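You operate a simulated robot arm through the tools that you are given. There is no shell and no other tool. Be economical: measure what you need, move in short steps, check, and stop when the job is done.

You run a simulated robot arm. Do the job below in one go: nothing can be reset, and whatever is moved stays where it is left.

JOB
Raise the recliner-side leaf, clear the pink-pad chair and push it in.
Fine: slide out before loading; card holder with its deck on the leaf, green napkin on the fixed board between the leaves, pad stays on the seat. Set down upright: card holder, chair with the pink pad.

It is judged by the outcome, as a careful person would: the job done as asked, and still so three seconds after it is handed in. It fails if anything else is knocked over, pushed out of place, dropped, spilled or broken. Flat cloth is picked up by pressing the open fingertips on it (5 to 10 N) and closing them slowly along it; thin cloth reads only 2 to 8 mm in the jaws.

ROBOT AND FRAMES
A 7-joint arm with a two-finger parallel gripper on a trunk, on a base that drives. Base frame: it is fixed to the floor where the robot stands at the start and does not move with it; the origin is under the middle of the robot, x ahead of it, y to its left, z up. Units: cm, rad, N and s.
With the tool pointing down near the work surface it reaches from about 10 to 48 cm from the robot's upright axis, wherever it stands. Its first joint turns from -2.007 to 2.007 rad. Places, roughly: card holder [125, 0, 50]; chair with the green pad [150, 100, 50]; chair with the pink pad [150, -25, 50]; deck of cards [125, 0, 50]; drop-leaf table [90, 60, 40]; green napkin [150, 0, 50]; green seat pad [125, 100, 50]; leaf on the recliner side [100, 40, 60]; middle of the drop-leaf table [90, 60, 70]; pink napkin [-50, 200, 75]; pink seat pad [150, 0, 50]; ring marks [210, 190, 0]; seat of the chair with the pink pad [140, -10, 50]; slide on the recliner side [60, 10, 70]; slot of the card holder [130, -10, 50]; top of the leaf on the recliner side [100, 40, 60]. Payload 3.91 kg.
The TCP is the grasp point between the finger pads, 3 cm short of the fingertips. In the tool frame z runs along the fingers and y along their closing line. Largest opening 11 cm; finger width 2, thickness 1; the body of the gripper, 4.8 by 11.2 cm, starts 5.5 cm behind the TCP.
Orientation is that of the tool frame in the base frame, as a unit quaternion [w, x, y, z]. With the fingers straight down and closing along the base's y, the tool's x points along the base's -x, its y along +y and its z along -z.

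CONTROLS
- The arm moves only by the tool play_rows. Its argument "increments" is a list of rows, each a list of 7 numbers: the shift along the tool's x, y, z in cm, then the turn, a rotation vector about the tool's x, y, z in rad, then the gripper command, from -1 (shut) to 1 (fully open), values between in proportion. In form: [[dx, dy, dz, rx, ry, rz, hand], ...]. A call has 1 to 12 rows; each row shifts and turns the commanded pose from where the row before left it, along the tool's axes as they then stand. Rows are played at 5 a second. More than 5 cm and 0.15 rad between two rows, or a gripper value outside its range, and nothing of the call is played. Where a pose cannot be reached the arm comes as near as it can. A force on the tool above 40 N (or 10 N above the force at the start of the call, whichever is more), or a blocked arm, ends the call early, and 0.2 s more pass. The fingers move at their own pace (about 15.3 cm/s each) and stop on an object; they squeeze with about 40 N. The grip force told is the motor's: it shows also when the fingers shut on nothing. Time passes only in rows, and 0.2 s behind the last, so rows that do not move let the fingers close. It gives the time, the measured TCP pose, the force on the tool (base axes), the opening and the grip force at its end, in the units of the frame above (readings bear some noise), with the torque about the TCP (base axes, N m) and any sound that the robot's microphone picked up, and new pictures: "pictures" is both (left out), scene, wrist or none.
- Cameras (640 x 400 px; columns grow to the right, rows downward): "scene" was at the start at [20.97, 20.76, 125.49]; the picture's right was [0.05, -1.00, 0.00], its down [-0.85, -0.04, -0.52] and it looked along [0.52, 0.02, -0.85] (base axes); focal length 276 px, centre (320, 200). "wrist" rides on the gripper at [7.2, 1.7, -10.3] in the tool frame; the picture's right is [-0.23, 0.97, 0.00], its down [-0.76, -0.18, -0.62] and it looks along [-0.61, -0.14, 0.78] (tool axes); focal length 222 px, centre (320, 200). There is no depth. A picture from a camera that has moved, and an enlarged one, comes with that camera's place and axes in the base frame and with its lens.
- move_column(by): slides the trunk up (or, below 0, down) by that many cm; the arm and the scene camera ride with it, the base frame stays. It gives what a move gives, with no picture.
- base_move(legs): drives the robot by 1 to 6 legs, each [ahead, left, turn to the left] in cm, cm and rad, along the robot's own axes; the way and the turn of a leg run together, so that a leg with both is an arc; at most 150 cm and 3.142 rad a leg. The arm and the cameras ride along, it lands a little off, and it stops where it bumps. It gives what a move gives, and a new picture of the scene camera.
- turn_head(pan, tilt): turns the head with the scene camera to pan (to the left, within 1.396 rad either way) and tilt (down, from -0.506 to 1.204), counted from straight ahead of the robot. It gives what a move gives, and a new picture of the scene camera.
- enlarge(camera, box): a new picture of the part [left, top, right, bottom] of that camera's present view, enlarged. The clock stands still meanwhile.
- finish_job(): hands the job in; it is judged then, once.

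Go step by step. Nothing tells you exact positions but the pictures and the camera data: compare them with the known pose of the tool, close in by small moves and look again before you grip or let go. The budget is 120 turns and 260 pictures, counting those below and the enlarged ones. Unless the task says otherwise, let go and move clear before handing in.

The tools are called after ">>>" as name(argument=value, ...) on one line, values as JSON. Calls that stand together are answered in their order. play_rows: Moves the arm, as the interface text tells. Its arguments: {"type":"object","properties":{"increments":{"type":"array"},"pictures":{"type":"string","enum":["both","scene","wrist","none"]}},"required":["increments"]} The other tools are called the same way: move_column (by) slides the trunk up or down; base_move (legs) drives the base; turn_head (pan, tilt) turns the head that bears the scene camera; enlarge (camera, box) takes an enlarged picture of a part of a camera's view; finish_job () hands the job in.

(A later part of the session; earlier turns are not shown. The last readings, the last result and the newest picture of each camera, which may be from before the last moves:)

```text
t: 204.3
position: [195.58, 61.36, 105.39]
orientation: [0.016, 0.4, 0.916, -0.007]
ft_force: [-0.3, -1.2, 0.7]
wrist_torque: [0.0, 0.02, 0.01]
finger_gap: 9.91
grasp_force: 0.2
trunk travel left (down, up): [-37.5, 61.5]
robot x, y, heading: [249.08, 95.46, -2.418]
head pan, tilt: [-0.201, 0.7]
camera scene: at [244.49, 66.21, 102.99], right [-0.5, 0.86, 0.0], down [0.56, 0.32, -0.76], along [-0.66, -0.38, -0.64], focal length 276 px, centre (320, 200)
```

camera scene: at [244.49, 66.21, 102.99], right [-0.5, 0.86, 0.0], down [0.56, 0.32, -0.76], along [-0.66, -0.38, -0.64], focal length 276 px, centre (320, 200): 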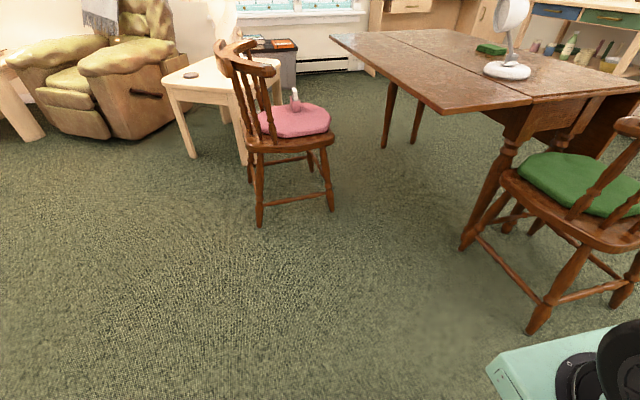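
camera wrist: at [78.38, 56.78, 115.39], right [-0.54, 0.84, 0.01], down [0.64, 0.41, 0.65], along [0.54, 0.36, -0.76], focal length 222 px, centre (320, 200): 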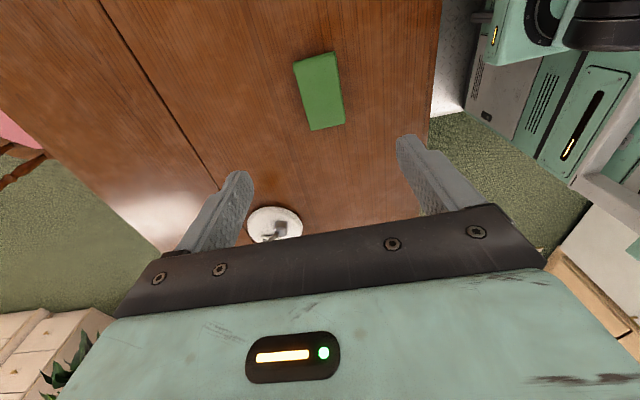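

>>> base_move(legs=[[0, 0, 0.062], [88, 0, 0]])

>>> turn_head(pan=-0.25, tilt=0.75)

>>> play_rows(increments=[[0, 0, 0, 0, 0, 0, 0.8]], pictures="wrist")

```text
t: 209.4
position: [135.35, -4.72, 105.33]
orientation: [0.016, 0.373, 0.928, -0.006]
ft_force: [0.4, -0.1, 0.4]
wrist_torque: [-0.02, 0.0, 0.01]
finger_gap: 9.9
grasp_force: 0.0
trunk travel left (down, up): [-37.5, 61.5]
robot x, y, heading: [186.54, 32.37, -2.354]
head pan, tilt: [-0.201, 0.7]
camera scene: at [183.99, 3.17, 102.99], right [-0.56, 0.83, 0.0], down [0.54, 0.36, -0.76], along [-0.64, -0.42, -0.64], focal length 276 px, centre (320, 200)
```

scene: 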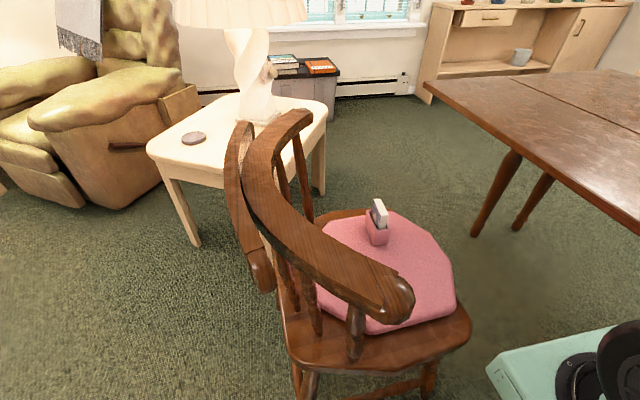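

```text
t: 210.0
position: [135.48, -4.62, 105.43]
orientation: [0.017, 0.372, 0.928, -0.007]
ft_force: [0.4, -0.1, -0.1]
wrist_torque: [-0.03, -0.03, 0.01]
finger_gap: 9.92
grasp_force: 0.1
trunk travel left (down, up): [-37.5, 61.5]
robot x, y, heading: [186.37, 32.36, -2.354]
head pan, tilt: [-0.25, 0.75]
camera scene: at [183.95, 3.63, 102.57], right [-0.51, 0.86, 0.0], down [0.58, 0.35, -0.73], along [-0.63, -0.38, -0.68], focal length 276 px, centre (320, 200)
```

scene: 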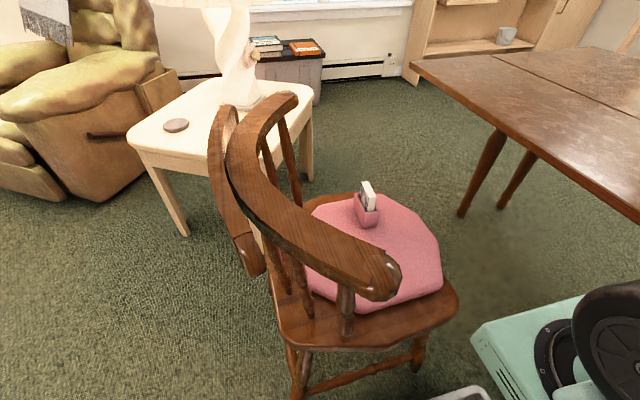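

```text
t: 210.4
position: [135.51, -4.67, 105.2]
orientation: [0.016, 0.373, 0.928, -0.006]
ft_force: [0.3, 0.3, 0.1]
wrist_torque: [-0.04, -0.01, 0.01]
finger_gap: 9.9
grasp_force: 0.0
trunk travel left (down, up): [-37.5, 61.5]
robot x, y, heading: [186.4, 32.54, -2.353]
head pan, tilt: [-0.25, 0.75]
camera wrist: at [131.15, 1.86, 115.37], right [0.84, 0.55, 0.01], down [0.41, -0.64, 0.65], along [0.36, -0.54, -0.76], focal length 222 px, centre (320, 200)
```

wrist: 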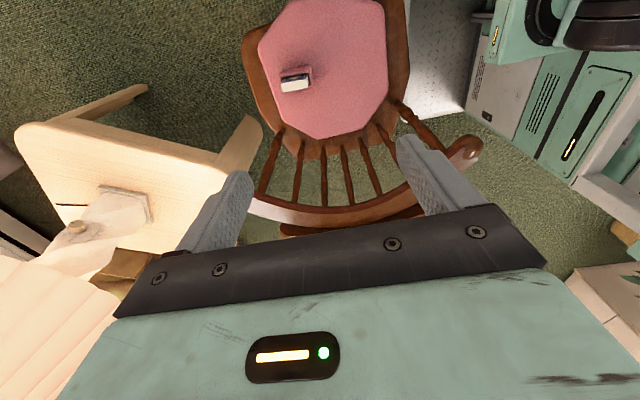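

>>> enlarge(camera="wrist", box=[250, 40, 346, 120])

>>> enlarge(camera="scene", box=[300, 150, 460, 270])

```text
5.00 times, centred on (298, 80) of wrist
camera zoom: at [131.15, 1.86, 115.37], right [0.84, 0.55, 0.01], down [0.41, -0.64, 0.65], along [0.36, -0.54, -0.76], focal length 1111 px, centre (430, 800)
```

zoom: 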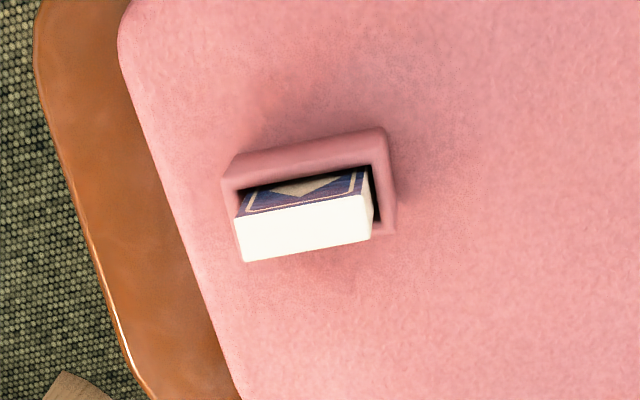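

```text
3.33 times, centred on (380, 210) of scene
camera zoom: at [183.95, 3.63, 102.56], right [-0.51, 0.86, 0.0], down [0.59, 0.35, -0.73], along [-0.63, -0.38, -0.68], focal length 920 px, centre (120, 167)
```

zoom: 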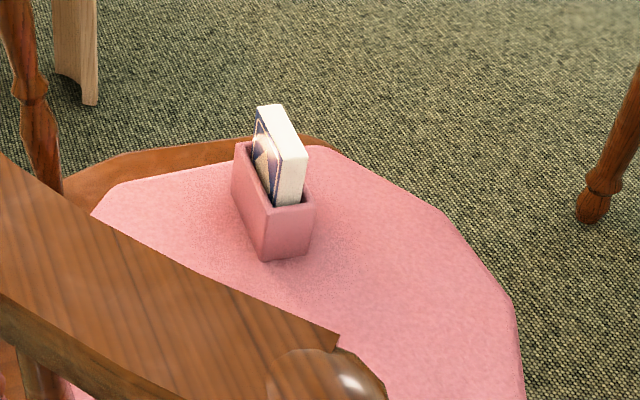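

The holder is a box about 9×3.5×5.4 cm with its long side along u; I'll grip across the narrow side from above, low enough to hold the box but clear of the deck. Turn the hand back 90° first.

>>> base_move(legs=[[4, 0, 0]])

>>> play_rows(increments=[[0, 0, 0, 0, 0, 0.143, 1], [0, 0, 0, 0, 0, 0.143, 1], [0, 0, 0, 0, 0, 0.143, 1], [0, 0, 0, 0, 0, 0.143, 1], [0, 0, 0, 0, 0, 0.143, 1], [0, 0, 0, 0, 0, 0.143, 1], [0, 0, 0, 0, 0, 0.143, 1], [0, 0, 0, 0, 0, 0.143, 1], [0, 0, 0, 0, 0, 0.143, 1], [0, 0, 0, 0, 0, 0.143, 1], [0, 0, 0, 0, 0, 0.143, 1]], pictures="wrist")

```text
t: 211.3
position: [132.56, -7.57, 105.36]
orientation: [0.015, 0.371, 0.928, -0.007]
ft_force: [0.3, -0.3, 0.0]
wrist_torque: [0.0, -0.01, 0.0]
finger_gap: 9.88
grasp_force: 0.1
trunk travel left (down, up): [-37.5, 61.5]
robot x, y, heading: [183.93, 29.34, -2.35]
head pan, tilt: [-0.25, 0.75]
camera scene: at [181.13, 0.78, 102.56], right [-0.51, 0.86, 0.0], down [0.58, 0.35, -0.73], along [-0.63, -0.38, -0.68], focal length 276 px, centre (320, 200)
```

scene: 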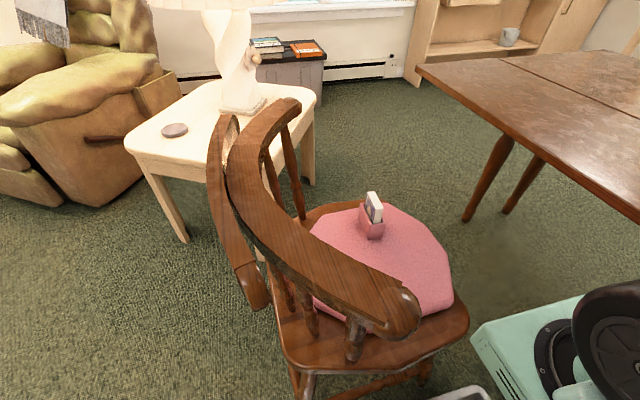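

```text
t: 213.7
position: [132.63, -7.61, 105.38]
orientation: [0.015, 0.92, 0.392, 0.007]
ft_force: [-0.4, -0.3, 0.6]
wrist_torque: [0.0, 0.02, -0.01]
finger_gap: 10.99
grasp_force: 0.0
trunk travel left (down, up): [-37.5, 61.5]
robot x, y, heading: [183.76, 29.62, -2.354]
head pan, tilt: [-0.25, 0.75]
camera wrist: at [138.64, -3.25, 115.68], right [0.54, -0.84, 0.03], down [-0.67, -0.41, 0.62], along [-0.5, -0.36, -0.79], focal length 222 px, centre (320, 200)
```

wrist: 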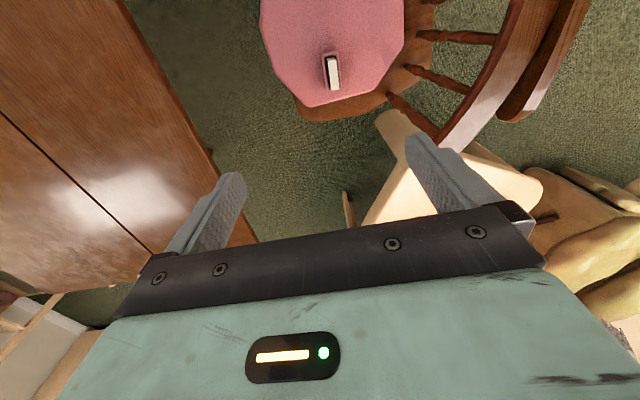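

>>> play_rows(increments=[[-1.4, 1.9, 4, 0.033, 0, 0, 1], [-1.4, 1.9, 4, 0, 0, 0, 1], [0, 0, 4.8, 0, 0, 0, 1], [0, 0, 4.8, 0, 0, 0, 1], [0, 0, 4.8, 0, 0, 0, 1], [0, 0, 4.8, 0, 0, 0, 1], [0, 0, 4.8, 0, 0, 0, 1]])

```text
t: 215.3
position: [133.6, -12.13, 73.66]
orientation: [0.001, 0.92, 0.392, 0.0]
ft_force: [-0.8, -0.6, 0.0]
wrist_torque: [0.03, 0.0, 0.01]
finger_gap: 11.0
grasp_force: 0.1
trunk travel left (down, up): [-37.5, 61.5]
robot x, y, heading: [183.77, 29.69, -2.35]
head pan, tilt: [-0.25, 0.75]
camera scene: at [181.14, 0.79, 102.57], right [-0.51, 0.86, 0.0], down [0.58, 0.35, -0.73], along [-0.63, -0.38, -0.68], focal length 276 px, centre (320, 200)
camera wrist: at [139.84, -8.12, 83.94], right [0.55, -0.84, 0.0], down [-0.66, -0.43, 0.62], along [-0.52, -0.34, -0.78], focal length 222 px, centre (320, 200)
```

scene: 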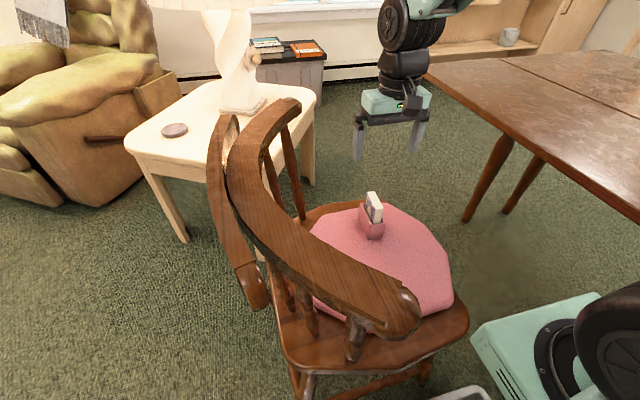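
wrist: 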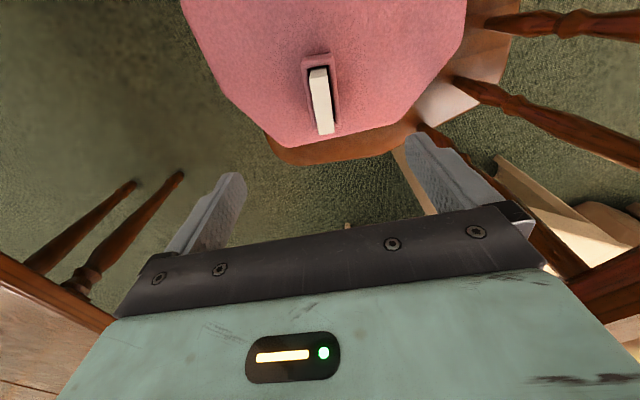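

>>> play_rows(increments=[[0.4, 0.6, 4, 0, 0, 0, 0.4], [0, 0, 4, 0, 0, 0, 0.4], [0, 0, 4, 0, 0, 0, 0.4]])

```text
t: 216.1
position: [134.43, -12.22, 61.47]
orientation: [0.0, 0.919, 0.393, 0.0]
ft_force: [0.1, 0.3, -0.9]
wrist_torque: [-0.02, 0.0, -0.03]
finger_gap: 7.71
grasp_force: 0.0
trunk travel left (down, up): [-37.5, 61.5]
robot x, y, heading: [184.03, 30.07, -2.354]
head pan, tilt: [-0.25, 0.75]
camera scene: at [181.14, 0.79, 102.57], right [-0.51, 0.86, 0.0], down [0.58, 0.35, -0.73], along [-0.63, -0.38, -0.68], focal length 276 px, centre (320, 200)
camera wrist: at [140.64, -8.1, 71.62], right [0.55, -0.84, 0.0], down [-0.66, -0.43, 0.62], along [-0.52, -0.34, -0.78], focal length 222 px, centre (320, 200)
```

scene: 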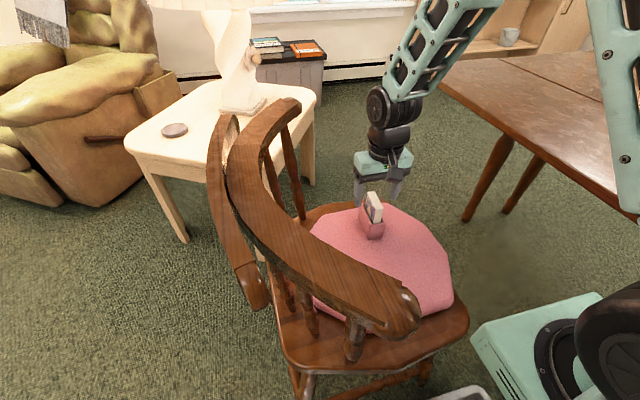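
wrist: 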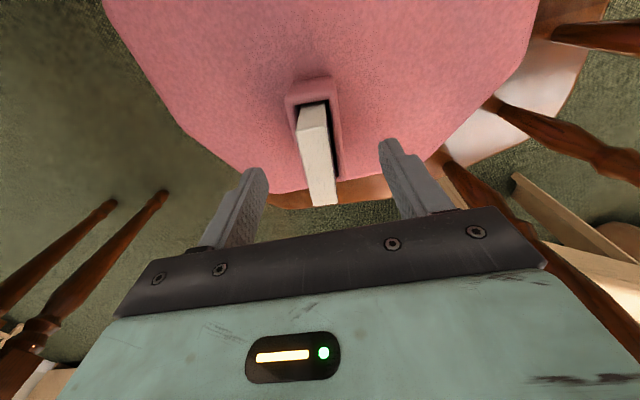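

>>> play_rows(increments=[[0.5, 0.1, 3, 0, 0, 0, 0.3], [0, 0, 2, 0, 0, 0, 0.3], [0, 0, 0.8, 0, 0, 0, 0.3]])

>>> enlarge(camera="scene", box=[300, 130, 460, 270])

```text
t: 216.9
position: [134.75, -12.27, 55.65]
orientation: [0.0, 0.92, 0.392, -0.002]
ft_force: [0.5, -0.8, 0.6]
wrist_torque: [0.0, 0.01, -0.01]
finger_gap: 7.15
grasp_force: 0.0
trunk travel left (down, up): [-37.5, 61.5]
robot x, y, heading: [183.8, 29.59, -2.353]
head pan, tilt: [-0.25, 0.75]
camera scene: at [181.13, 0.78, 102.57], right [-0.51, 0.86, 0.0], down [0.58, 0.35, -0.73], along [-0.63, -0.38, -0.68], focal length 276 px, centre (320, 200)
camera wrist: at [141.03, -8.08, 65.85], right [0.55, -0.84, 0.0], down [-0.66, -0.43, 0.62], along [-0.52, -0.34, -0.78], focal length 222 px, centre (320, 200)
```

scene: 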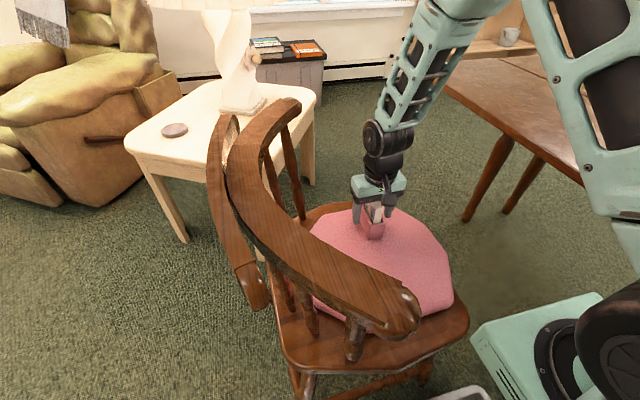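
wrist: 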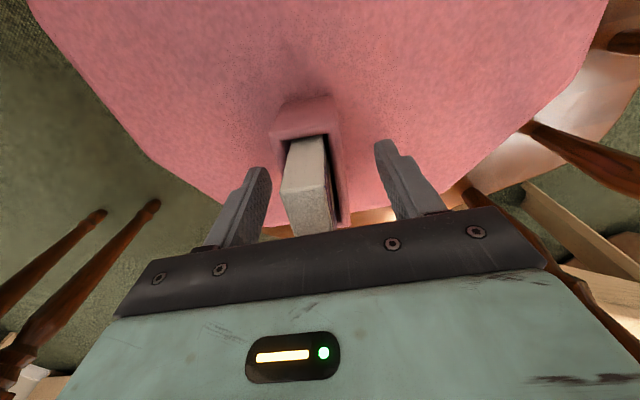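

```text
2.86 times, centred on (380, 200) of scene
camera zoom: at [181.13, 0.78, 102.57], right [-0.51, 0.86, 0.0], down [0.58, 0.35, -0.73], along [-0.63, -0.38, -0.68], focal length 789 px, centre (149, 200)
```

zoom: 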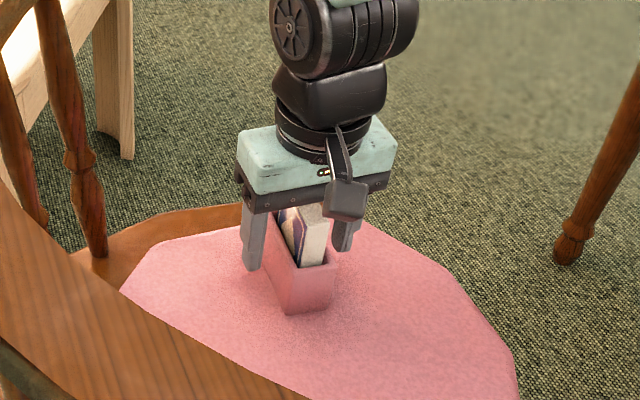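

>>> play_rows(increments=[[0.3, 0, 0.4, 0, 0, 0, 0.3], [0, 0, 0.3, 0, 0, 0, 0.3]], pictures="none")

>>> play_rows(increments=[[0, 0, 0, 0, 0, 0, 0.1], [0, 0, 0, 0, 0, 0, -0.05], [0, 0, 0, 0, 0, 0, -0.15], [0, 0, 0, 0, 0, 0, -0.25], [0, 0, 0, 0, 0, 0, -0.35], [0, 0, 0, 0, 0, 0, -0.45], [0, 0, 0, 0, 0, 0, -0.6], [0, 0, 0, 0, 0, 0, -0.6]])

```text
t: 217.5
position: [134.93, -11.9, 54.77]
orientation: [0.001, 0.919, 0.393, 0.001]
ft_force: [-0.3, 0.7, -0.8]
wrist_torque: [0.01, -0.01, -0.02]
finger_gap: 7.16
grasp_force: 0.1
trunk travel left (down, up): [-37.5, 61.5]
robot x, y, heading: [183.86, 29.55, -2.358]
head pan, tilt: [-0.25, 0.75]
```

```text
t: 219.3
position: [135.0, -12.02, 54.77]
orientation: [0.0, 0.92, 0.392, 0.001]
ft_force: [1.0, -0.5, 1.6]
wrist_torque: [-0.02, -0.01, 0.06]
finger_gap: 3.88
grasp_force: 40.0
trunk travel left (down, up): [-37.5, 61.5]
robot x, y, heading: [183.52, 29.63, -2.356]
head pan, tilt: [-0.25, 0.75]
camera scene: at [181.14, 0.78, 102.57], right [-0.51, 0.86, 0.0], down [0.58, 0.35, -0.73], along [-0.63, -0.38, -0.68], focal length 276 px, centre (320, 200)
camera wrist: at [141.16, -7.87, 65.15], right [0.55, -0.84, 0.0], down [-0.66, -0.43, 0.62], along [-0.52, -0.34, -0.78], focal length 222 px, centre (320, 200)
```

scene: 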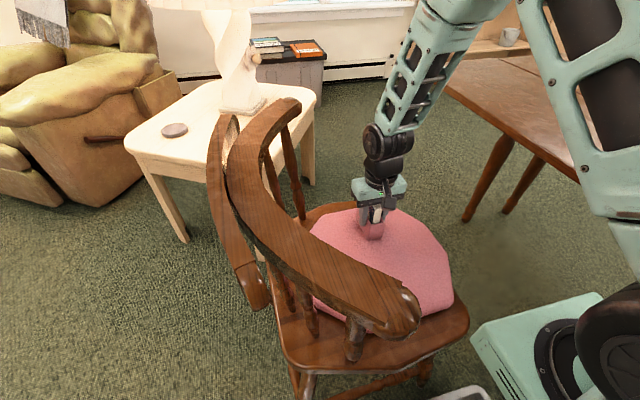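
wrist: 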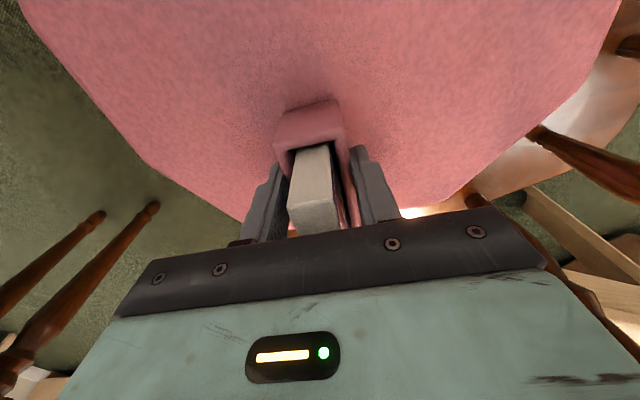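

Gripped (3.9 cm). Lift slowly and check.

>>> play_rows(increments=[[0, 0, -1, 0, 0, 0, -0.6], [0, 0, -1.5, 0, 0, 0, -0.6], [0, 0, -2.5, 0, 0, 0, -0.6], [0, 0, -3, 0, 0, 0, -0.6]], pictures="none")

>>> enlarge(camera="scene", box=[300, 110, 460, 250])

```text
t: 220.3
position: [135.01, -11.84, 62.87]
orientation: [0.001, 0.919, 0.394, 0.001]
ft_force: [0.7, -0.5, -2.5]
wrist_torque: [0.01, 0.03, -0.02]
finger_gap: 3.89
grasp_force: 40.2
trunk travel left (down, up): [-37.5, 61.5]
robot x, y, heading: [183.74, 29.72, -2.347]
head pan, tilt: [-0.25, 0.75]
```

```text
2.86 times, centred on (380, 180) of scene
camera zoom: at [181.13, 0.77, 102.55], right [-0.51, 0.86, 0.0], down [0.59, 0.35, -0.73], along [-0.63, -0.38, -0.68], focal length 789 px, centre (149, 257)
```

zoom: 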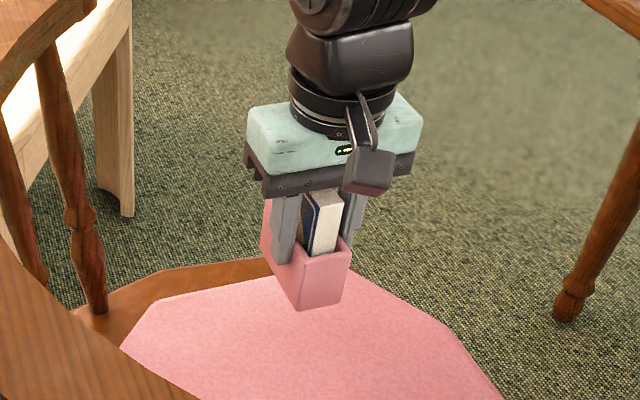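

Holder and deck are lifted together. Raise, then carry over to the leaf.

>>> play_rows(increments=[[0, 0, -4.8, 0, 0, 0, -0.6], [0, 0, -4.8, 0, 0, 0, -0.6], [0, 0, -4.8, 0, 0, 0, -0.6], [0, 0, -4.8, 0, 0, 0, -0.6], [0, 0, -4.8, 0, 0, 0, -0.6], [0, 0, -4.8, 0, 0, 0, -0.6]], pictures="none")

>>> play_rows(increments=[[1.8, -4, 0, 0, 0, 0, -0.6], [1.8, -4, 0, 0, 0, 0, -0.6], [1.8, -4, 0, 0, 0, 0, -0.6], [1.8, -4, 0, 0, 0, 0, -0.6], [1.8, -4, 0, 0, 0, 0, -0.6], [1.8, -4, 0, 0, 0, 0, -0.6], [1.8, -4, 0, 0, 0, 0, -0.6], [1.8, -4, 0, 0, 0, 0, -0.6], [1.8, -4, 0, 0, 0, 0, -0.6], [1.8, -4, 0, 0, 0, 0, -0.6], [0, -3, 0, 0, 0, 0, -0.6]])

```text
t: 221.7
position: [134.93, -11.9, 91.87]
orientation: [0.0, 0.92, 0.392, 0.0]
ft_force: [0.3, -0.1, -2.0]
wrist_torque: [0.02, -0.01, -0.01]
finger_gap: 3.88
grasp_force: 40.3
trunk travel left (down, up): [-37.5, 61.5]
robot x, y, heading: [183.38, 29.58, -2.35]
head pan, tilt: [-0.25, 0.75]
```

```text
t: 224.1
position: [116.52, 31.1, 91.47]
orientation: [0.001, 0.919, 0.393, 0.0]
ft_force: [0.0, -0.6, -1.1]
wrist_torque: [0.03, 0.01, -0.04]
finger_gap: 3.87
grasp_force: 39.9
trunk travel left (down, up): [-37.5, 61.5]
robot x, y, heading: [184.29, 29.37, -2.357]
head pan, tilt: [-0.25, 0.75]
camera scene: at [181.15, 0.78, 102.57], right [-0.51, 0.86, 0.0], down [0.58, 0.35, -0.73], along [-0.63, -0.38, -0.68], focal length 276 px, centre (320, 200)
camera wrist: at [122.74, 35.16, 101.79], right [0.55, -0.84, 0.0], down [-0.66, -0.43, 0.62], along [-0.52, -0.34, -0.78], focal length 222 px, centre (320, 200)
```

scene: 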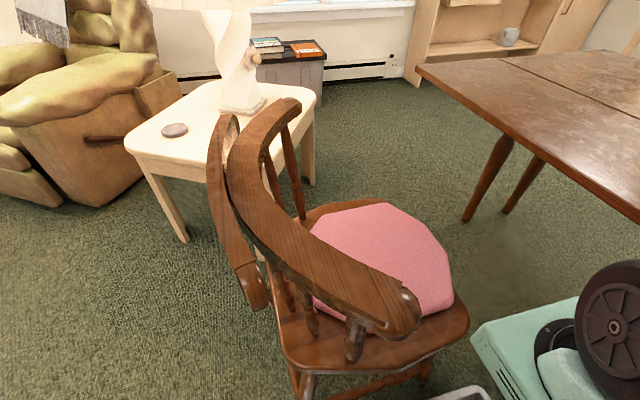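
wrist: 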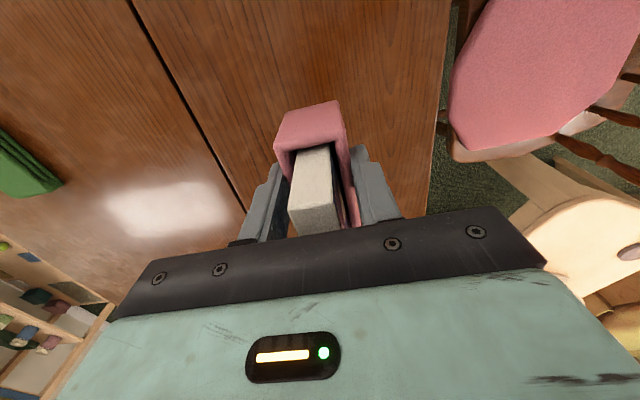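

Right over the middle of the leaf. Lower, turning the head to watch.

>>> turn_head(pan=-0.95, tilt=0.45)

>>> play_rows(increments=[[0, 0, 3.5, 0, 0, 0, -0.6], [0, 0, 3.5, 0, 0, 0, -0.6], [0, 0, 2.5, 0, 0, 0, -0.6], [0, 0, 0.6, 0, 0, 0, -0.6]], pictures="scene")

```text
t: 225.2
position: [116.51, 31.04, 91.48]
orientation: [0.001, 0.92, 0.393, 0.0]
ft_force: [0.0, 0.3, -0.9]
wrist_torque: [0.01, -0.02, 0.0]
finger_gap: 3.9
grasp_force: 39.8
trunk travel left (down, up): [-37.5, 61.5]
robot x, y, heading: [183.87, 29.51, -2.353]
head pan, tilt: [-0.949, 0.45]
camera scene: at [179.16, 6.5, 105.2], right [0.16, 0.99, 0.0], down [0.43, -0.07, -0.9], along [-0.89, 0.14, -0.44], focal length 276 px, centre (320, 200)
```

scene: 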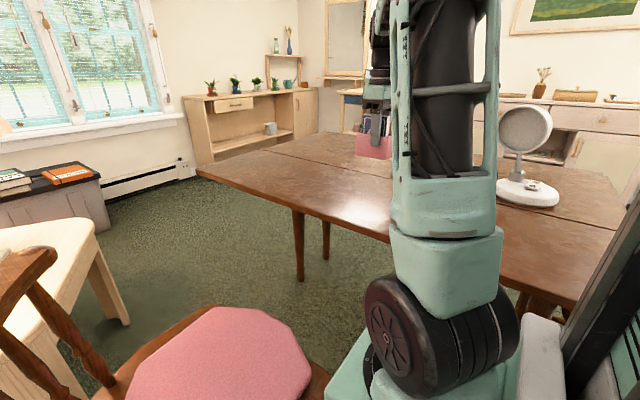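

```text
t: 226.2
position: [116.39, 30.87, 81.45]
orientation: [0.001, 0.92, 0.392, 0.0]
ft_force: [0.7, -0.1, -1.6]
wrist_torque: [0.02, -0.04, 0.04]
finger_gap: 3.89
grasp_force: 39.9
trunk travel left (down, up): [-37.5, 61.5]
robot x, y, heading: [183.82, 29.67, -2.356]
head pan, tilt: [-0.949, 0.45]
camera scene: at [179.17, 6.51, 105.21], right [0.16, 0.99, 0.0], down [0.43, -0.07, -0.9], along [-0.89, 0.14, -0.44], focal length 276 px, centre (320, 200)
```

scene: 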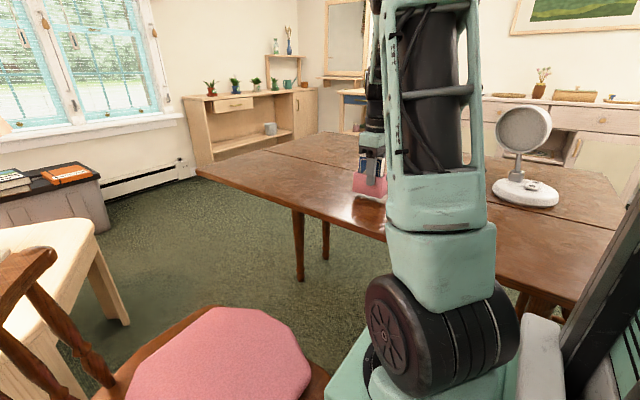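

>>> play_rows(increments=[[0, 0, 0.4, 0, 0, 0, -0.6], [0, 0, 0.3, 0, 0, 0, -0.6]], pictures="none")

>>> play_rows(increments=[[0, 0, 0.3, 0, 0, 0, -0.6], [0, 0, 0.2, 0, 0, 0, -0.6]], pictures="none")

>>> play_rows(increments=[[0, 0, 0.2, 0, 0, 0, -0.6], [0, 0, 0.2, 0, 0, 0, -0.6]], pictures="none")

```text
t: 226.8
position: [116.51, 30.82, 80.77]
orientation: [0.001, 0.92, 0.393, 0.0]
ft_force: [0.3, -0.2, -0.7]
wrist_torque: [0.03, -0.05, 0.01]
finger_gap: 3.89
grasp_force: 39.8
trunk travel left (down, up): [-37.5, 61.5]
robot x, y, heading: [183.35, 29.91, -2.353]
head pan, tilt: [-0.949, 0.45]
```

```text
t: 227.4
position: [116.3, 30.83, 80.28]
orientation: [0.001, 0.92, 0.392, 0.0]
ft_force: [0.1, -0.2, -0.8]
wrist_torque: [0.04, -0.02, -0.01]
finger_gap: 3.88
grasp_force: 39.6
trunk travel left (down, up): [-37.5, 61.5]
robot x, y, heading: [183.87, 29.35, -2.357]
head pan, tilt: [-0.949, 0.45]
```

```text
t: 228.0
position: [116.28, 30.84, 80.0]
orientation: [0.001, 0.919, 0.394, -0.001]
ft_force: [1.7, -0.9, 6.7]
wrist_torque: [0.11, -0.01, -0.01]
finger_gap: 3.88
grasp_force: 39.6
trunk travel left (down, up): [-37.5, 61.5]
robot x, y, heading: [183.77, 29.95, -2.355]
head pan, tilt: [-0.949, 0.45]
```

Contact at 7 N. Open gently and rise straight up.

>>> play_rows(increments=[[0, 0, 0, 0, 0, 0, -0.2], [0, 0, 0, 0, 0, 0, -0.05], [0, 0, 0, 0, 0, 0, 0.3], [0, 0, -1, 0, 0, 0, 0.3], [0, 0, -3, 0, 0, 0, 0.3], [0, 0, -4, 0, 0, 0, 0.3], [0, 0, -4, 0, 0, 0, 0.3], [0, 0, -5, 0, 0, 0, 0.3], [0, 0, -5, 0, 0, 0, 0.3]])

```text
t: 230.0
position: [116.07, 31.0, 101.78]
orientation: [0.001, 0.919, 0.393, 0.0]
ft_force: [-0.1, -0.3, 0.5]
wrist_torque: [0.0, 0.01, -0.02]
finger_gap: 7.14
grasp_force: 0.2
trunk travel left (down, up): [-37.5, 61.5]
robot x, y, heading: [183.59, 29.59, -2.356]
head pan, tilt: [-0.949, 0.45]
camera scene: at [179.16, 6.51, 105.2], right [0.16, 0.99, 0.0], down [0.43, -0.07, -0.9], along [-0.89, 0.14, -0.44], focal length 276 px, centre (320, 200)
camera wrist: at [122.37, 35.01, 112.15], right [0.55, -0.84, 0.0], down [-0.66, -0.43, 0.62], along [-0.52, -0.34, -0.78], focal length 222 px, centre (320, 200)
```

scene: 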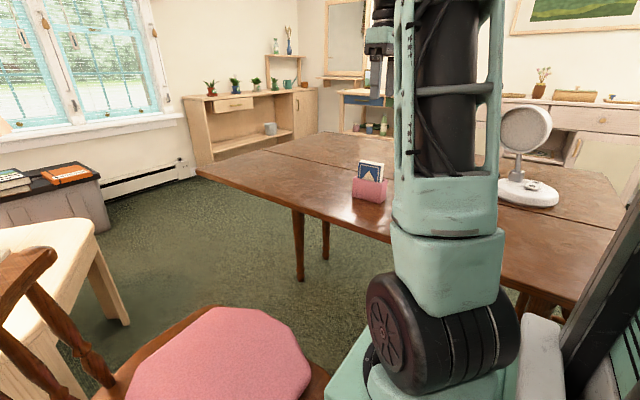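
wrist: 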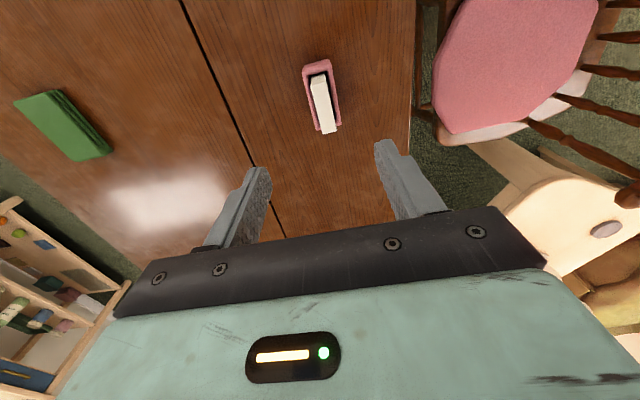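

Card holder stands upright on the leaf with its deck. Next I clear the arm and drive round behind the chair, to push it toward the table.

>>> play_rows(increments=[[0, 4, -0.5, 0, 0, 0, 0.3], [0, 4, 0, 0, 0, 0, 0.3], [0, 4, 0, 0, 0, 0, 0.3], [0, 4, 0, 0, 0, 0, 0.3], [0, 4, 0, 0, 0, 0, 0.3], [0, 4, 0, 0, 0, 0, 0.3], [0, 4, 0, 0, 0, 0, 0.3]], pictures="none")

>>> base_move(legs=[[-60, 0, 0], [0, 0, -1.571], [-95, 0, 0], [0, 90, 0]])

>>> turn_head(pan=0.2, tilt=0.6)

```text
t: 231.6
position: [136.58, 11.39, 102.67]
orientation: [0.002, 0.92, 0.392, 0.0]
ft_force: [0.9, -0.2, 1.0]
wrist_torque: [-0.03, 0.0, -0.01]
finger_gap: 7.17
grasp_force: 0.1
trunk travel left (down, up): [-37.5, 61.5]
robot x, y, heading: [183.9, 29.73, -2.354]
head pan, tilt: [-0.949, 0.45]
```

```text
t: 247.7
position: [212.11, -9.49, 102.74]
orientation: [0.0, 0.925, -0.38, 0.0]
ft_force: [-0.1, -0.3, 0.2]
wrist_torque: [0.02, -0.01, -0.02]
finger_gap: 7.13
grasp_force: 0.1
trunk travel left (down, up): [-37.5, 61.5]
robot x, y, heading: [229.6, -56.92, 2.346]
head pan, tilt: [-0.949, 0.45]
camera scene: at [206.53, -52.19, 105.21], right [0.98, -0.17, 0.0], down [-0.08, -0.43, -0.9], along [0.16, 0.89, -0.44], focal length 276 px, centre (320, 200)
```

scene: 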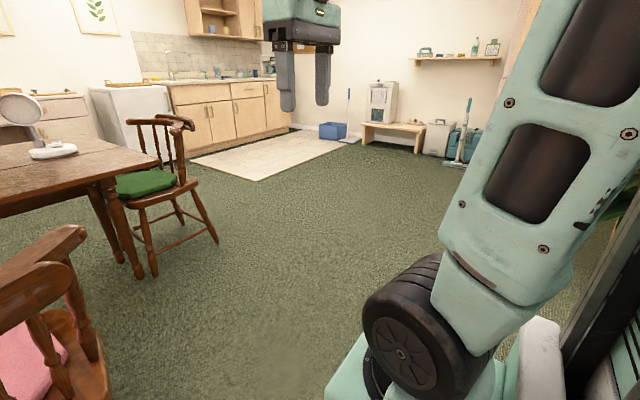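

```text
t: 249.1
position: [211.98, -9.51, 102.56]
orientation: [0.001, 0.925, -0.379, 0.001]
ft_force: [-0.3, 0.3, 0.6]
wrist_torque: [-0.02, 0.01, 0.0]
finger_gap: 7.14
grasp_force: 0.1
trunk travel left (down, up): [-37.5, 61.5]
robot x, y, heading: [229.76, -57.23, 2.344]
head pan, tilt: [0.201, 0.6]
camera scene: at [197.62, -56.28, 103.85], right [0.56, 0.83, 0.0], down [0.47, -0.32, -0.83], along [-0.68, 0.46, -0.56], focal length 276 px, centre (320, 200)
```

scene: 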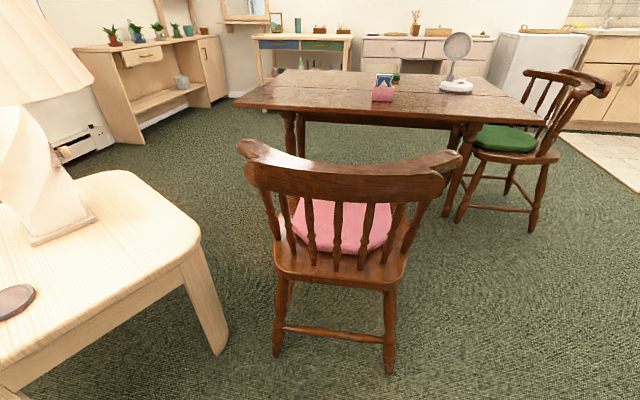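

From here I see the chair's rear stretcher (z≈16) between the back legs — a good low, central place to push. I line up behind it, lower the trunk, and pitch the hand.

>>> base_move(legs=[[0, 32, 0.011]])

>>> move_column(by=-35)

>>> play_rows(increments=[[0, 2.75, 0, 0, -0.131, 0, 1], [0, 2.75, 0, 0, -0.131, 0, 1], [0, 2.75, 0, 0, -0.131, 0, 1], [0, 2.75, 0, 0, -0.131, 0, 1], [0, 2.75, 0, 0, -0.131, 0, 1], [0, 2.75, 0, 0, -0.131, 0, 1]])

```text
t: 251.2
position: [188.61, -32.35, 102.58]
orientation: [0.0, 0.927, -0.375, -0.001]
ft_force: [0.8, 0.2, -0.6]
wrist_torque: [0.0, 0.01, 0.02]
finger_gap: 7.16
grasp_force: 0.2
trunk travel left (down, up): [-37.5, 61.5]
robot x, y, heading: [206.32, -79.5, 2.354]
head pan, tilt: [0.201, 0.6]
camera scene: at [174.55, -79.33, 103.85], right [0.55, 0.83, 0.0], down [0.47, -0.31, -0.83], along [-0.69, 0.46, -0.56], focal length 276 px, centre (320, 200)
```

scene: 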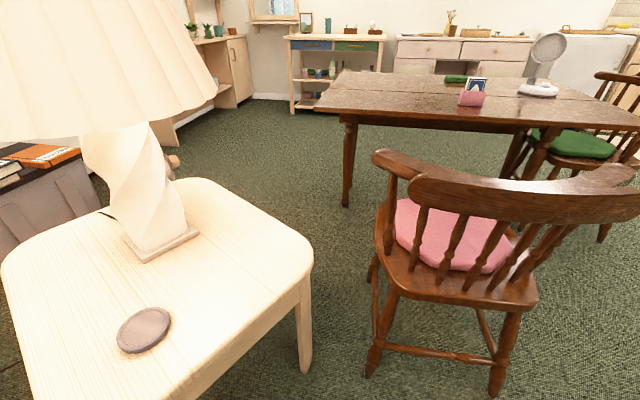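

```text
t: 254.6
position: [188.62, -32.57, 67.7]
orientation: [0.001, 0.927, -0.376, -0.001]
ft_force: [-0.3, -0.2, -0.1]
wrist_torque: [0.0, 0.0, 0.04]
finger_gap: 7.17
grasp_force: 0.1
trunk travel left (down, up): [-2.5, 96.5]
robot x, y, heading: [206.28, -79.94, 2.356]
head pan, tilt: [0.201, 0.6]
```

```text
t: 256.0
position: [166.66, -36.13, 56.92]
orientation: [-0.143, 0.856, -0.346, -0.356]
ft_force: [0.5, 0.6, 0.4]
wrist_torque: [0.04, 0.01, -0.02]
finger_gap: 10.99
grasp_force: 0.2
out of reach, approached as far as the arm can: row 1, 2, 3, 4, 5, 6
trunk travel left (down, up): [-2.5, 96.5]
robot x, y, heading: [206.65, -80.06, 2.353]
head pan, tilt: [0.201, 0.6]
camera scene: at [174.55, -79.33, 68.85], right [0.55, 0.83, 0.0], down [0.47, -0.31, -0.83], along [-0.69, 0.46, -0.56], focal length 276 px, centre (320, 200)
camera wrist: at [174.48, -45.97, 58.95], right [-0.79, -0.59, 0.16], down [0.06, 0.2, 0.98], along [-0.61, 0.78, -0.12], focal length 222 px, centre (320, 200)
```

scene: 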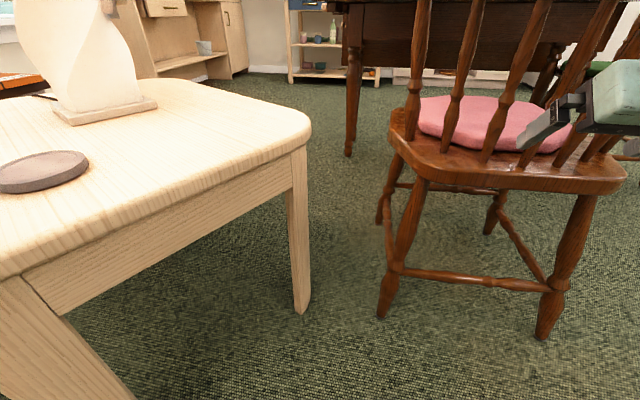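
wrist: 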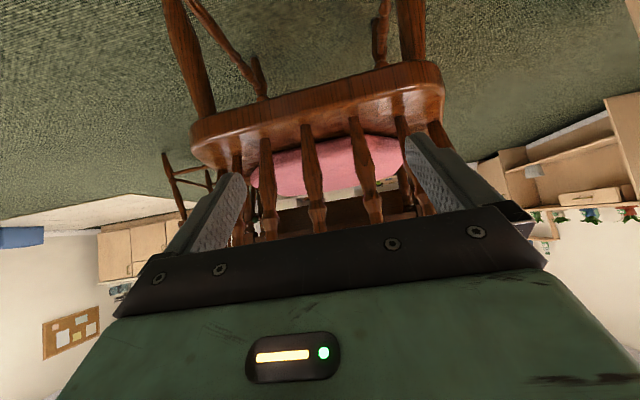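

>>> play_rows(increments=[[2.83, 0, 2.83, 0, 0, 0, 1], [2.83, 0, 2.83, 0, 0, 0, 1], [2.83, 0, 2.83, 0, 0, 0, 1], [2.83, 0, 2.83, 0, 0, 0, 1], [2.83, 0, 2.83, 0, 0, 0, 1], [2.83, 0, 2.83, 0, 0, 0, 1]])

```text
t: 257.4
position: [162.52, -37.15, 37.04]
orientation: [-0.132, 0.866, -0.321, -0.36]
ft_force: [1.9, 7.4, 0.3]
wrist_torque: [-0.35, 0.11, 0.37]
finger_gap: 11.0
grasp_force: 0.1
out of reach, approached as far as the arm can: row 4, 5, 6
trunk travel left (down, up): [-2.5, 96.5]
robot x, y, heading: [206.39, -79.58, 2.353]
head pan, tilt: [0.201, 0.6]
camera scene: at [174.55, -79.3, 68.85], right [0.55, 0.83, 0.0], down [0.47, -0.31, -0.82], along [-0.69, 0.46, -0.57], focal length 276 px, centre (320, 200)
camera wrist: at [170.86, -46.6, 39.02], right [-0.75, -0.64, 0.16], down [0.04, 0.2, 0.98], along [-0.66, 0.75, -0.12], focal length 222 px, centre (320, 200)
```

scene: 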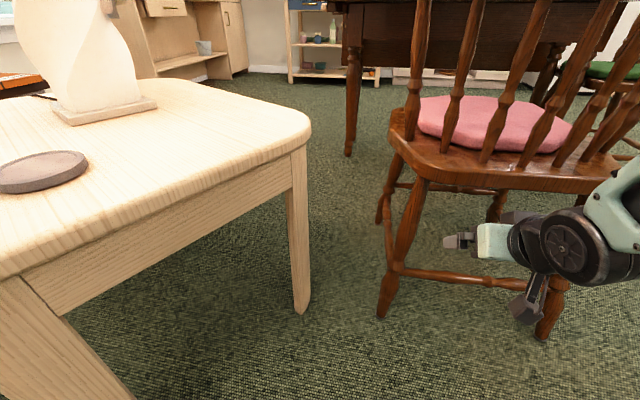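
wrist: 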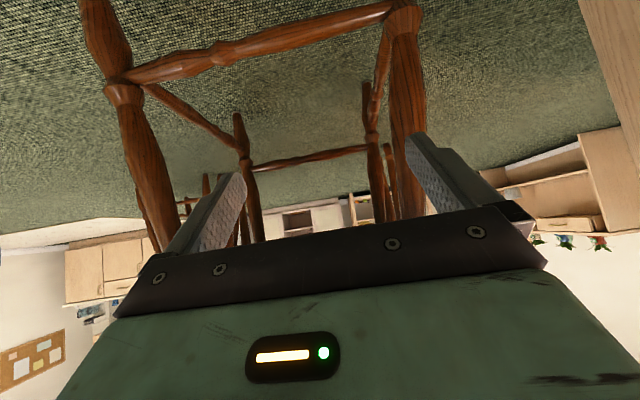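

A light touch is felt, likely the forearm at the chair back. I back off and use a steeper hand angle.

>>> base_move(legs=[[-14, 0, 0]])

>>> play_rows(increments=[[0, -1, 0, 0, 0.1, 0, 1], [0, -1, 0, 0, 0.1, 0, 1], [0, -1, 0, 0, 0.1, 0, 1], [1.6, -1, 3, 0, 0.04, 0, 1], [1.6, 0, 3, 0, 0, 0, 1], [1.6, 0, 3, 0, 0, 0, 1], [1.6, 0, 3, 0, 0, 0, 1], [1.6, 0, 3, 0, 0, 0, 1], [1.6, 0, 3, 0, 0, 0, 1]])

```text
t: 258.8
position: [173.36, -45.05, 36.83]
orientation: [-0.143, 0.857, -0.346, -0.355]
ft_force: [-0.2, 0.0, 0.1]
wrist_torque: [0.02, 0.01, -0.03]
finger_gap: 11.0
grasp_force: 0.1
trunk travel left (down, up): [-2.5, 96.5]
robot x, y, heading: [216.64, -89.56, 2.356]
head pan, tilt: [0.201, 0.6]
camera scene: at [184.46, -89.37, 68.85], right [0.55, 0.84, 0.0], down [0.47, -0.31, -0.83], along [-0.69, 0.45, -0.56], focal length 276 px, centre (320, 200)
```

scene: 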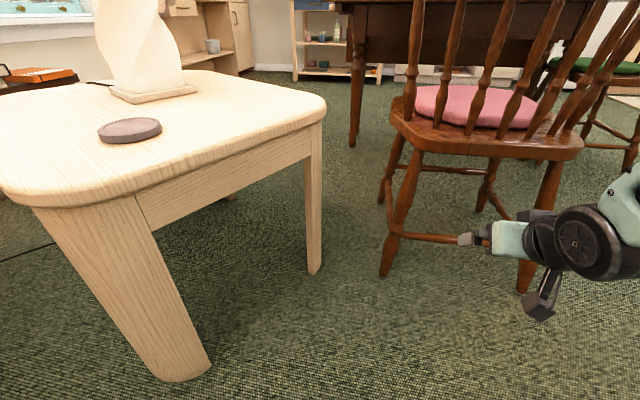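

```text
t: 260.8
position: [176.78, -46.68, 34.22]
orientation: [-0.086, 0.896, -0.356, -0.251]
ft_force: [-1.0, 0.3, -0.4]
wrist_torque: [-0.01, 0.01, 0.02]
finger_gap: 10.99
grasp_force: 0.0
out of reach, approached as far as the arm can: row 2, 3, 4, 5, 6, 7, 8, 9
trunk travel left (down, up): [-2.5, 96.5]
robot x, y, heading: [216.24, -89.55, 2.359]
head pan, tilt: [0.201, 0.6]
camera scene: at [184.46, -89.37, 68.85], right [0.55, 0.84, 0.0], down [0.47, -0.31, -0.83], along [-0.69, 0.45, -0.56], focal length 276 px, centre (320, 200)
camera wrist: at [184.21, -55.61, 39.4], right [-0.8, -0.58, 0.14], down [-0.11, 0.38, 0.92], along [-0.58, 0.72, -0.37], focal length 222 px, centre (320, 200)
```

scene: 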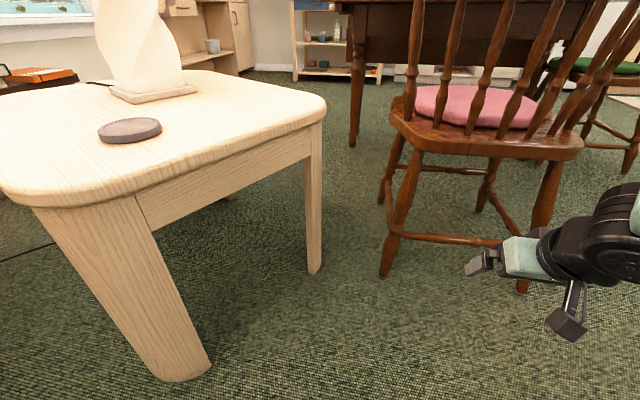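
wrist: 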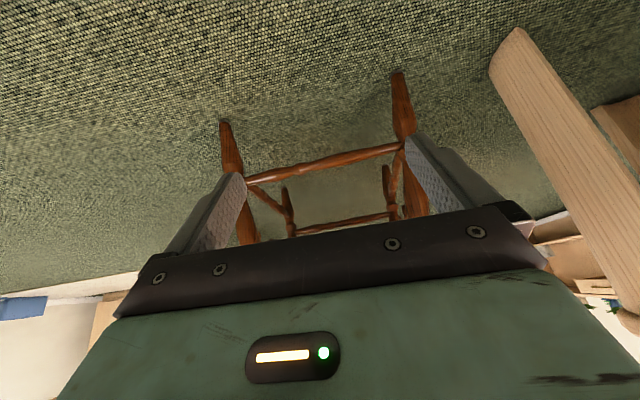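

>>> play_rows(increments=[[-0.87, 0, 0.5, 0, 0, 0, 1], [-1.74, 0, 1.0, 0, 0, 0, 1], [-1.74, 0, 1.0, 0, 0, 0, 1], [-1.74, 0, 1.0, 0, 0, 0, 1], [-0.24, 0, 3.6, 0, 0, 0, 1], [0.6, 0, 3.1, 0, 0, 0, 1], [1.5, 0, 2.6, 0, 0, 0, 1], [1.5, 0, 2.6, 0, 0, 0, 1]])

```text
t: 262.6
position: [175.23, -46.84, 34.69]
orientation: [-0.086, 0.896, -0.356, -0.251]
ft_force: [-0.4, 0.6, 0.5]
wrist_torque: [0.04, -0.02, 0.01]
finger_gap: 11.01
grasp_force: 0.0
out of reach, approached as far as the arm can: row 1, 2, 3, 4, 5, 6, 7, 8
trunk travel left (down, up): [-2.5, 96.5]
robot x, y, heading: [216.71, -90.12, 2.355]
head pan, tilt: [0.201, 0.6]
camera scene: at [184.46, -89.37, 68.85], right [0.55, 0.84, 0.0], down [0.47, -0.31, -0.83], along [-0.69, 0.45, -0.56], focal length 276 px, centre (320, 200)
camera wrist: at [182.56, -55.85, 39.94], right [-0.8, -0.58, 0.14], down [-0.11, 0.38, 0.92], along [-0.58, 0.72, -0.37], focal length 222 px, centre (320, 200)
```

scene: 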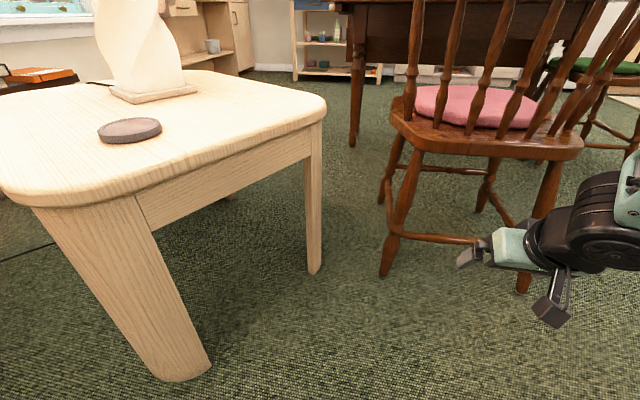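
wrist: 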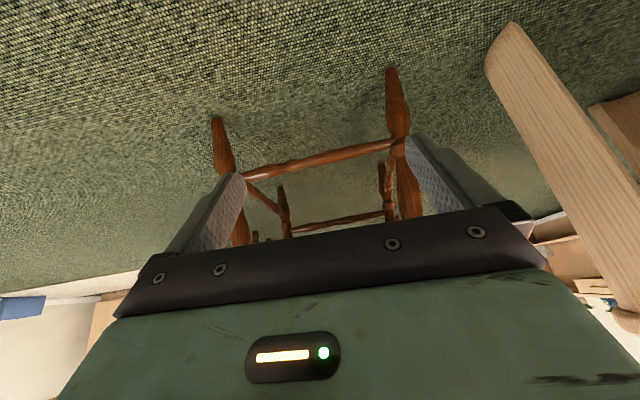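

The arm dislikes working left of its axis. I'll move right, turn the base 45°, and swing the arm so it points at the chair from a better side.

>>> base_move(legs=[[-10, -45, 0], [0, 0, 0.785]])

>>> play_rows(increments=[[-2, -1, -3.4, 0, 0, 0, 1], [-2, -1, -3.4, 0, 0, 0, 1], [0, -4.1, 0, 0.056, 0, 0.097, 1], [0, -4.1, 0, 0.056, 0, 0.097, 1], [0, -4.1, 0, 0.056, 0, 0.097, 1], [0, -4.1, 0, 0.056, 0, 0.097, 1], [0, -4.1, 0, 0.056, 0, 0.097, 1], [0, -4.1, 0, 0.056, 0, 0.097, 1], [0, -4.1, 0, 0.056, 0, 0.097, 1]], pictures="wrist")

```text
t: 267.4
position: [195.43, -63.84, 34.68]
orientation: [0.017, 0.964, 0.013, -0.265]
ft_force: [0.2, 0.4, 0.1]
wrist_torque: [-0.02, 0.02, 0.03]
finger_gap: 10.98
grasp_force: 0.1
trunk travel left (down, up): [-2.5, 96.5]
robot x, y, heading: [255.04, -64.83, -3.139]
head pan, tilt: [0.201, 0.6]
camera scene: at [232.1, -87.24, 68.85], right [-0.2, 0.98, 0.0], down [0.55, 0.11, -0.83], along [-0.81, -0.17, -0.56], focal length 276 px, centre (320, 200)
```

scene: 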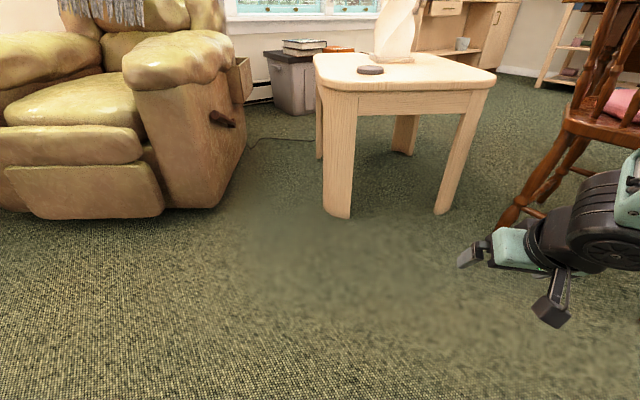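

```text
t: 269.4
position: [203.44, -35.03, 40.95]
orientation: [-0.081, 0.898, -0.358, -0.241]
ft_force: [-0.2, -0.8, -1.0]
wrist_torque: [0.0, -0.01, -0.03]
finger_gap: 10.98
grasp_force: 0.1
out of reach, approached as far as the arm can: row 1
trunk travel left (down, up): [-2.5, 96.5]
robot x, y, heading: [255.14, -64.68, -3.139]
head pan, tilt: [0.201, 0.6]
camera wrist: at [210.67, -44.07, 46.4], right [-0.81, -0.57, 0.14], down [-0.12, 0.39, 0.91], along [-0.58, 0.72, -0.39], focal length 222 px, centre (320, 200)
```

wrist: 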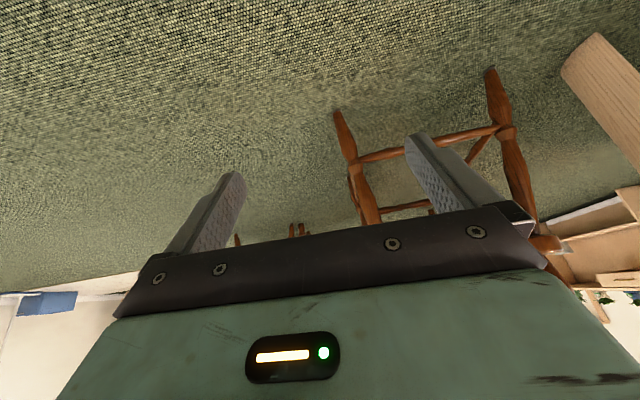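

>>> play_rows(increments=[[0, -4.5, 0, 0, 0, 0, 1], [0, -4.5, 0, 0, 0, 0, 1], [0, -4.5, 0, 0, 0, 0, 1], [0, -3.5, 0, 0, 0, 0, 1], [1.5, 0, 2.6, 0, 0, 0, 1], [1.5, 0, 2.6, 0, 0, 0, 1], [1.5, 0, 2.6, 0, 0, 0, 1], [1.5, 0, 2.6, 0, 0, 0, 1], [1.5, 0, 2.6, 0, 0, 0, 1], [1.5, 0, 2.6, 0, 0, 0, 1]], pictures="wrist")

```text
t: 271.6
position: [213.69, -20.96, 23.55]
orientation: [-0.081, 0.899, -0.357, -0.241]
ft_force: [-0.6, 0.1, 0.0]
wrist_torque: [-0.01, 0.0, 0.01]
finger_gap: 11.0
grasp_force: 0.1
out of reach, approached as far as the arm can: row 1, 6, 7, 8
trunk travel left (down, up): [-2.5, 96.5]
robot x, y, heading: [254.97, -64.95, -3.137]
head pan, tilt: [0.201, 0.6]
camera wrist: at [220.9, -29.84, 28.92], right [-0.81, -0.58, 0.14], down [-0.12, 0.39, 0.91], along [-0.58, 0.72, -0.39], focal length 222 px, centre (320, 200)
```

wrist: 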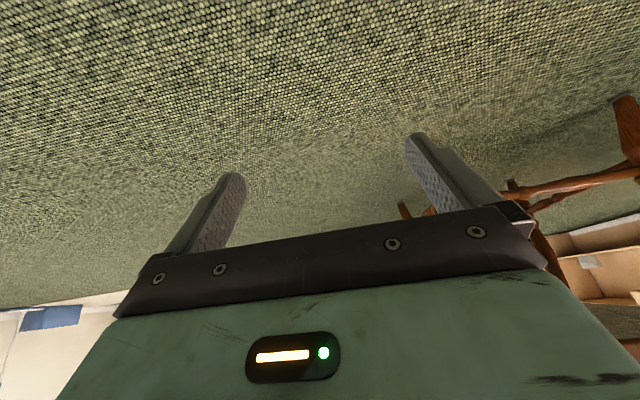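

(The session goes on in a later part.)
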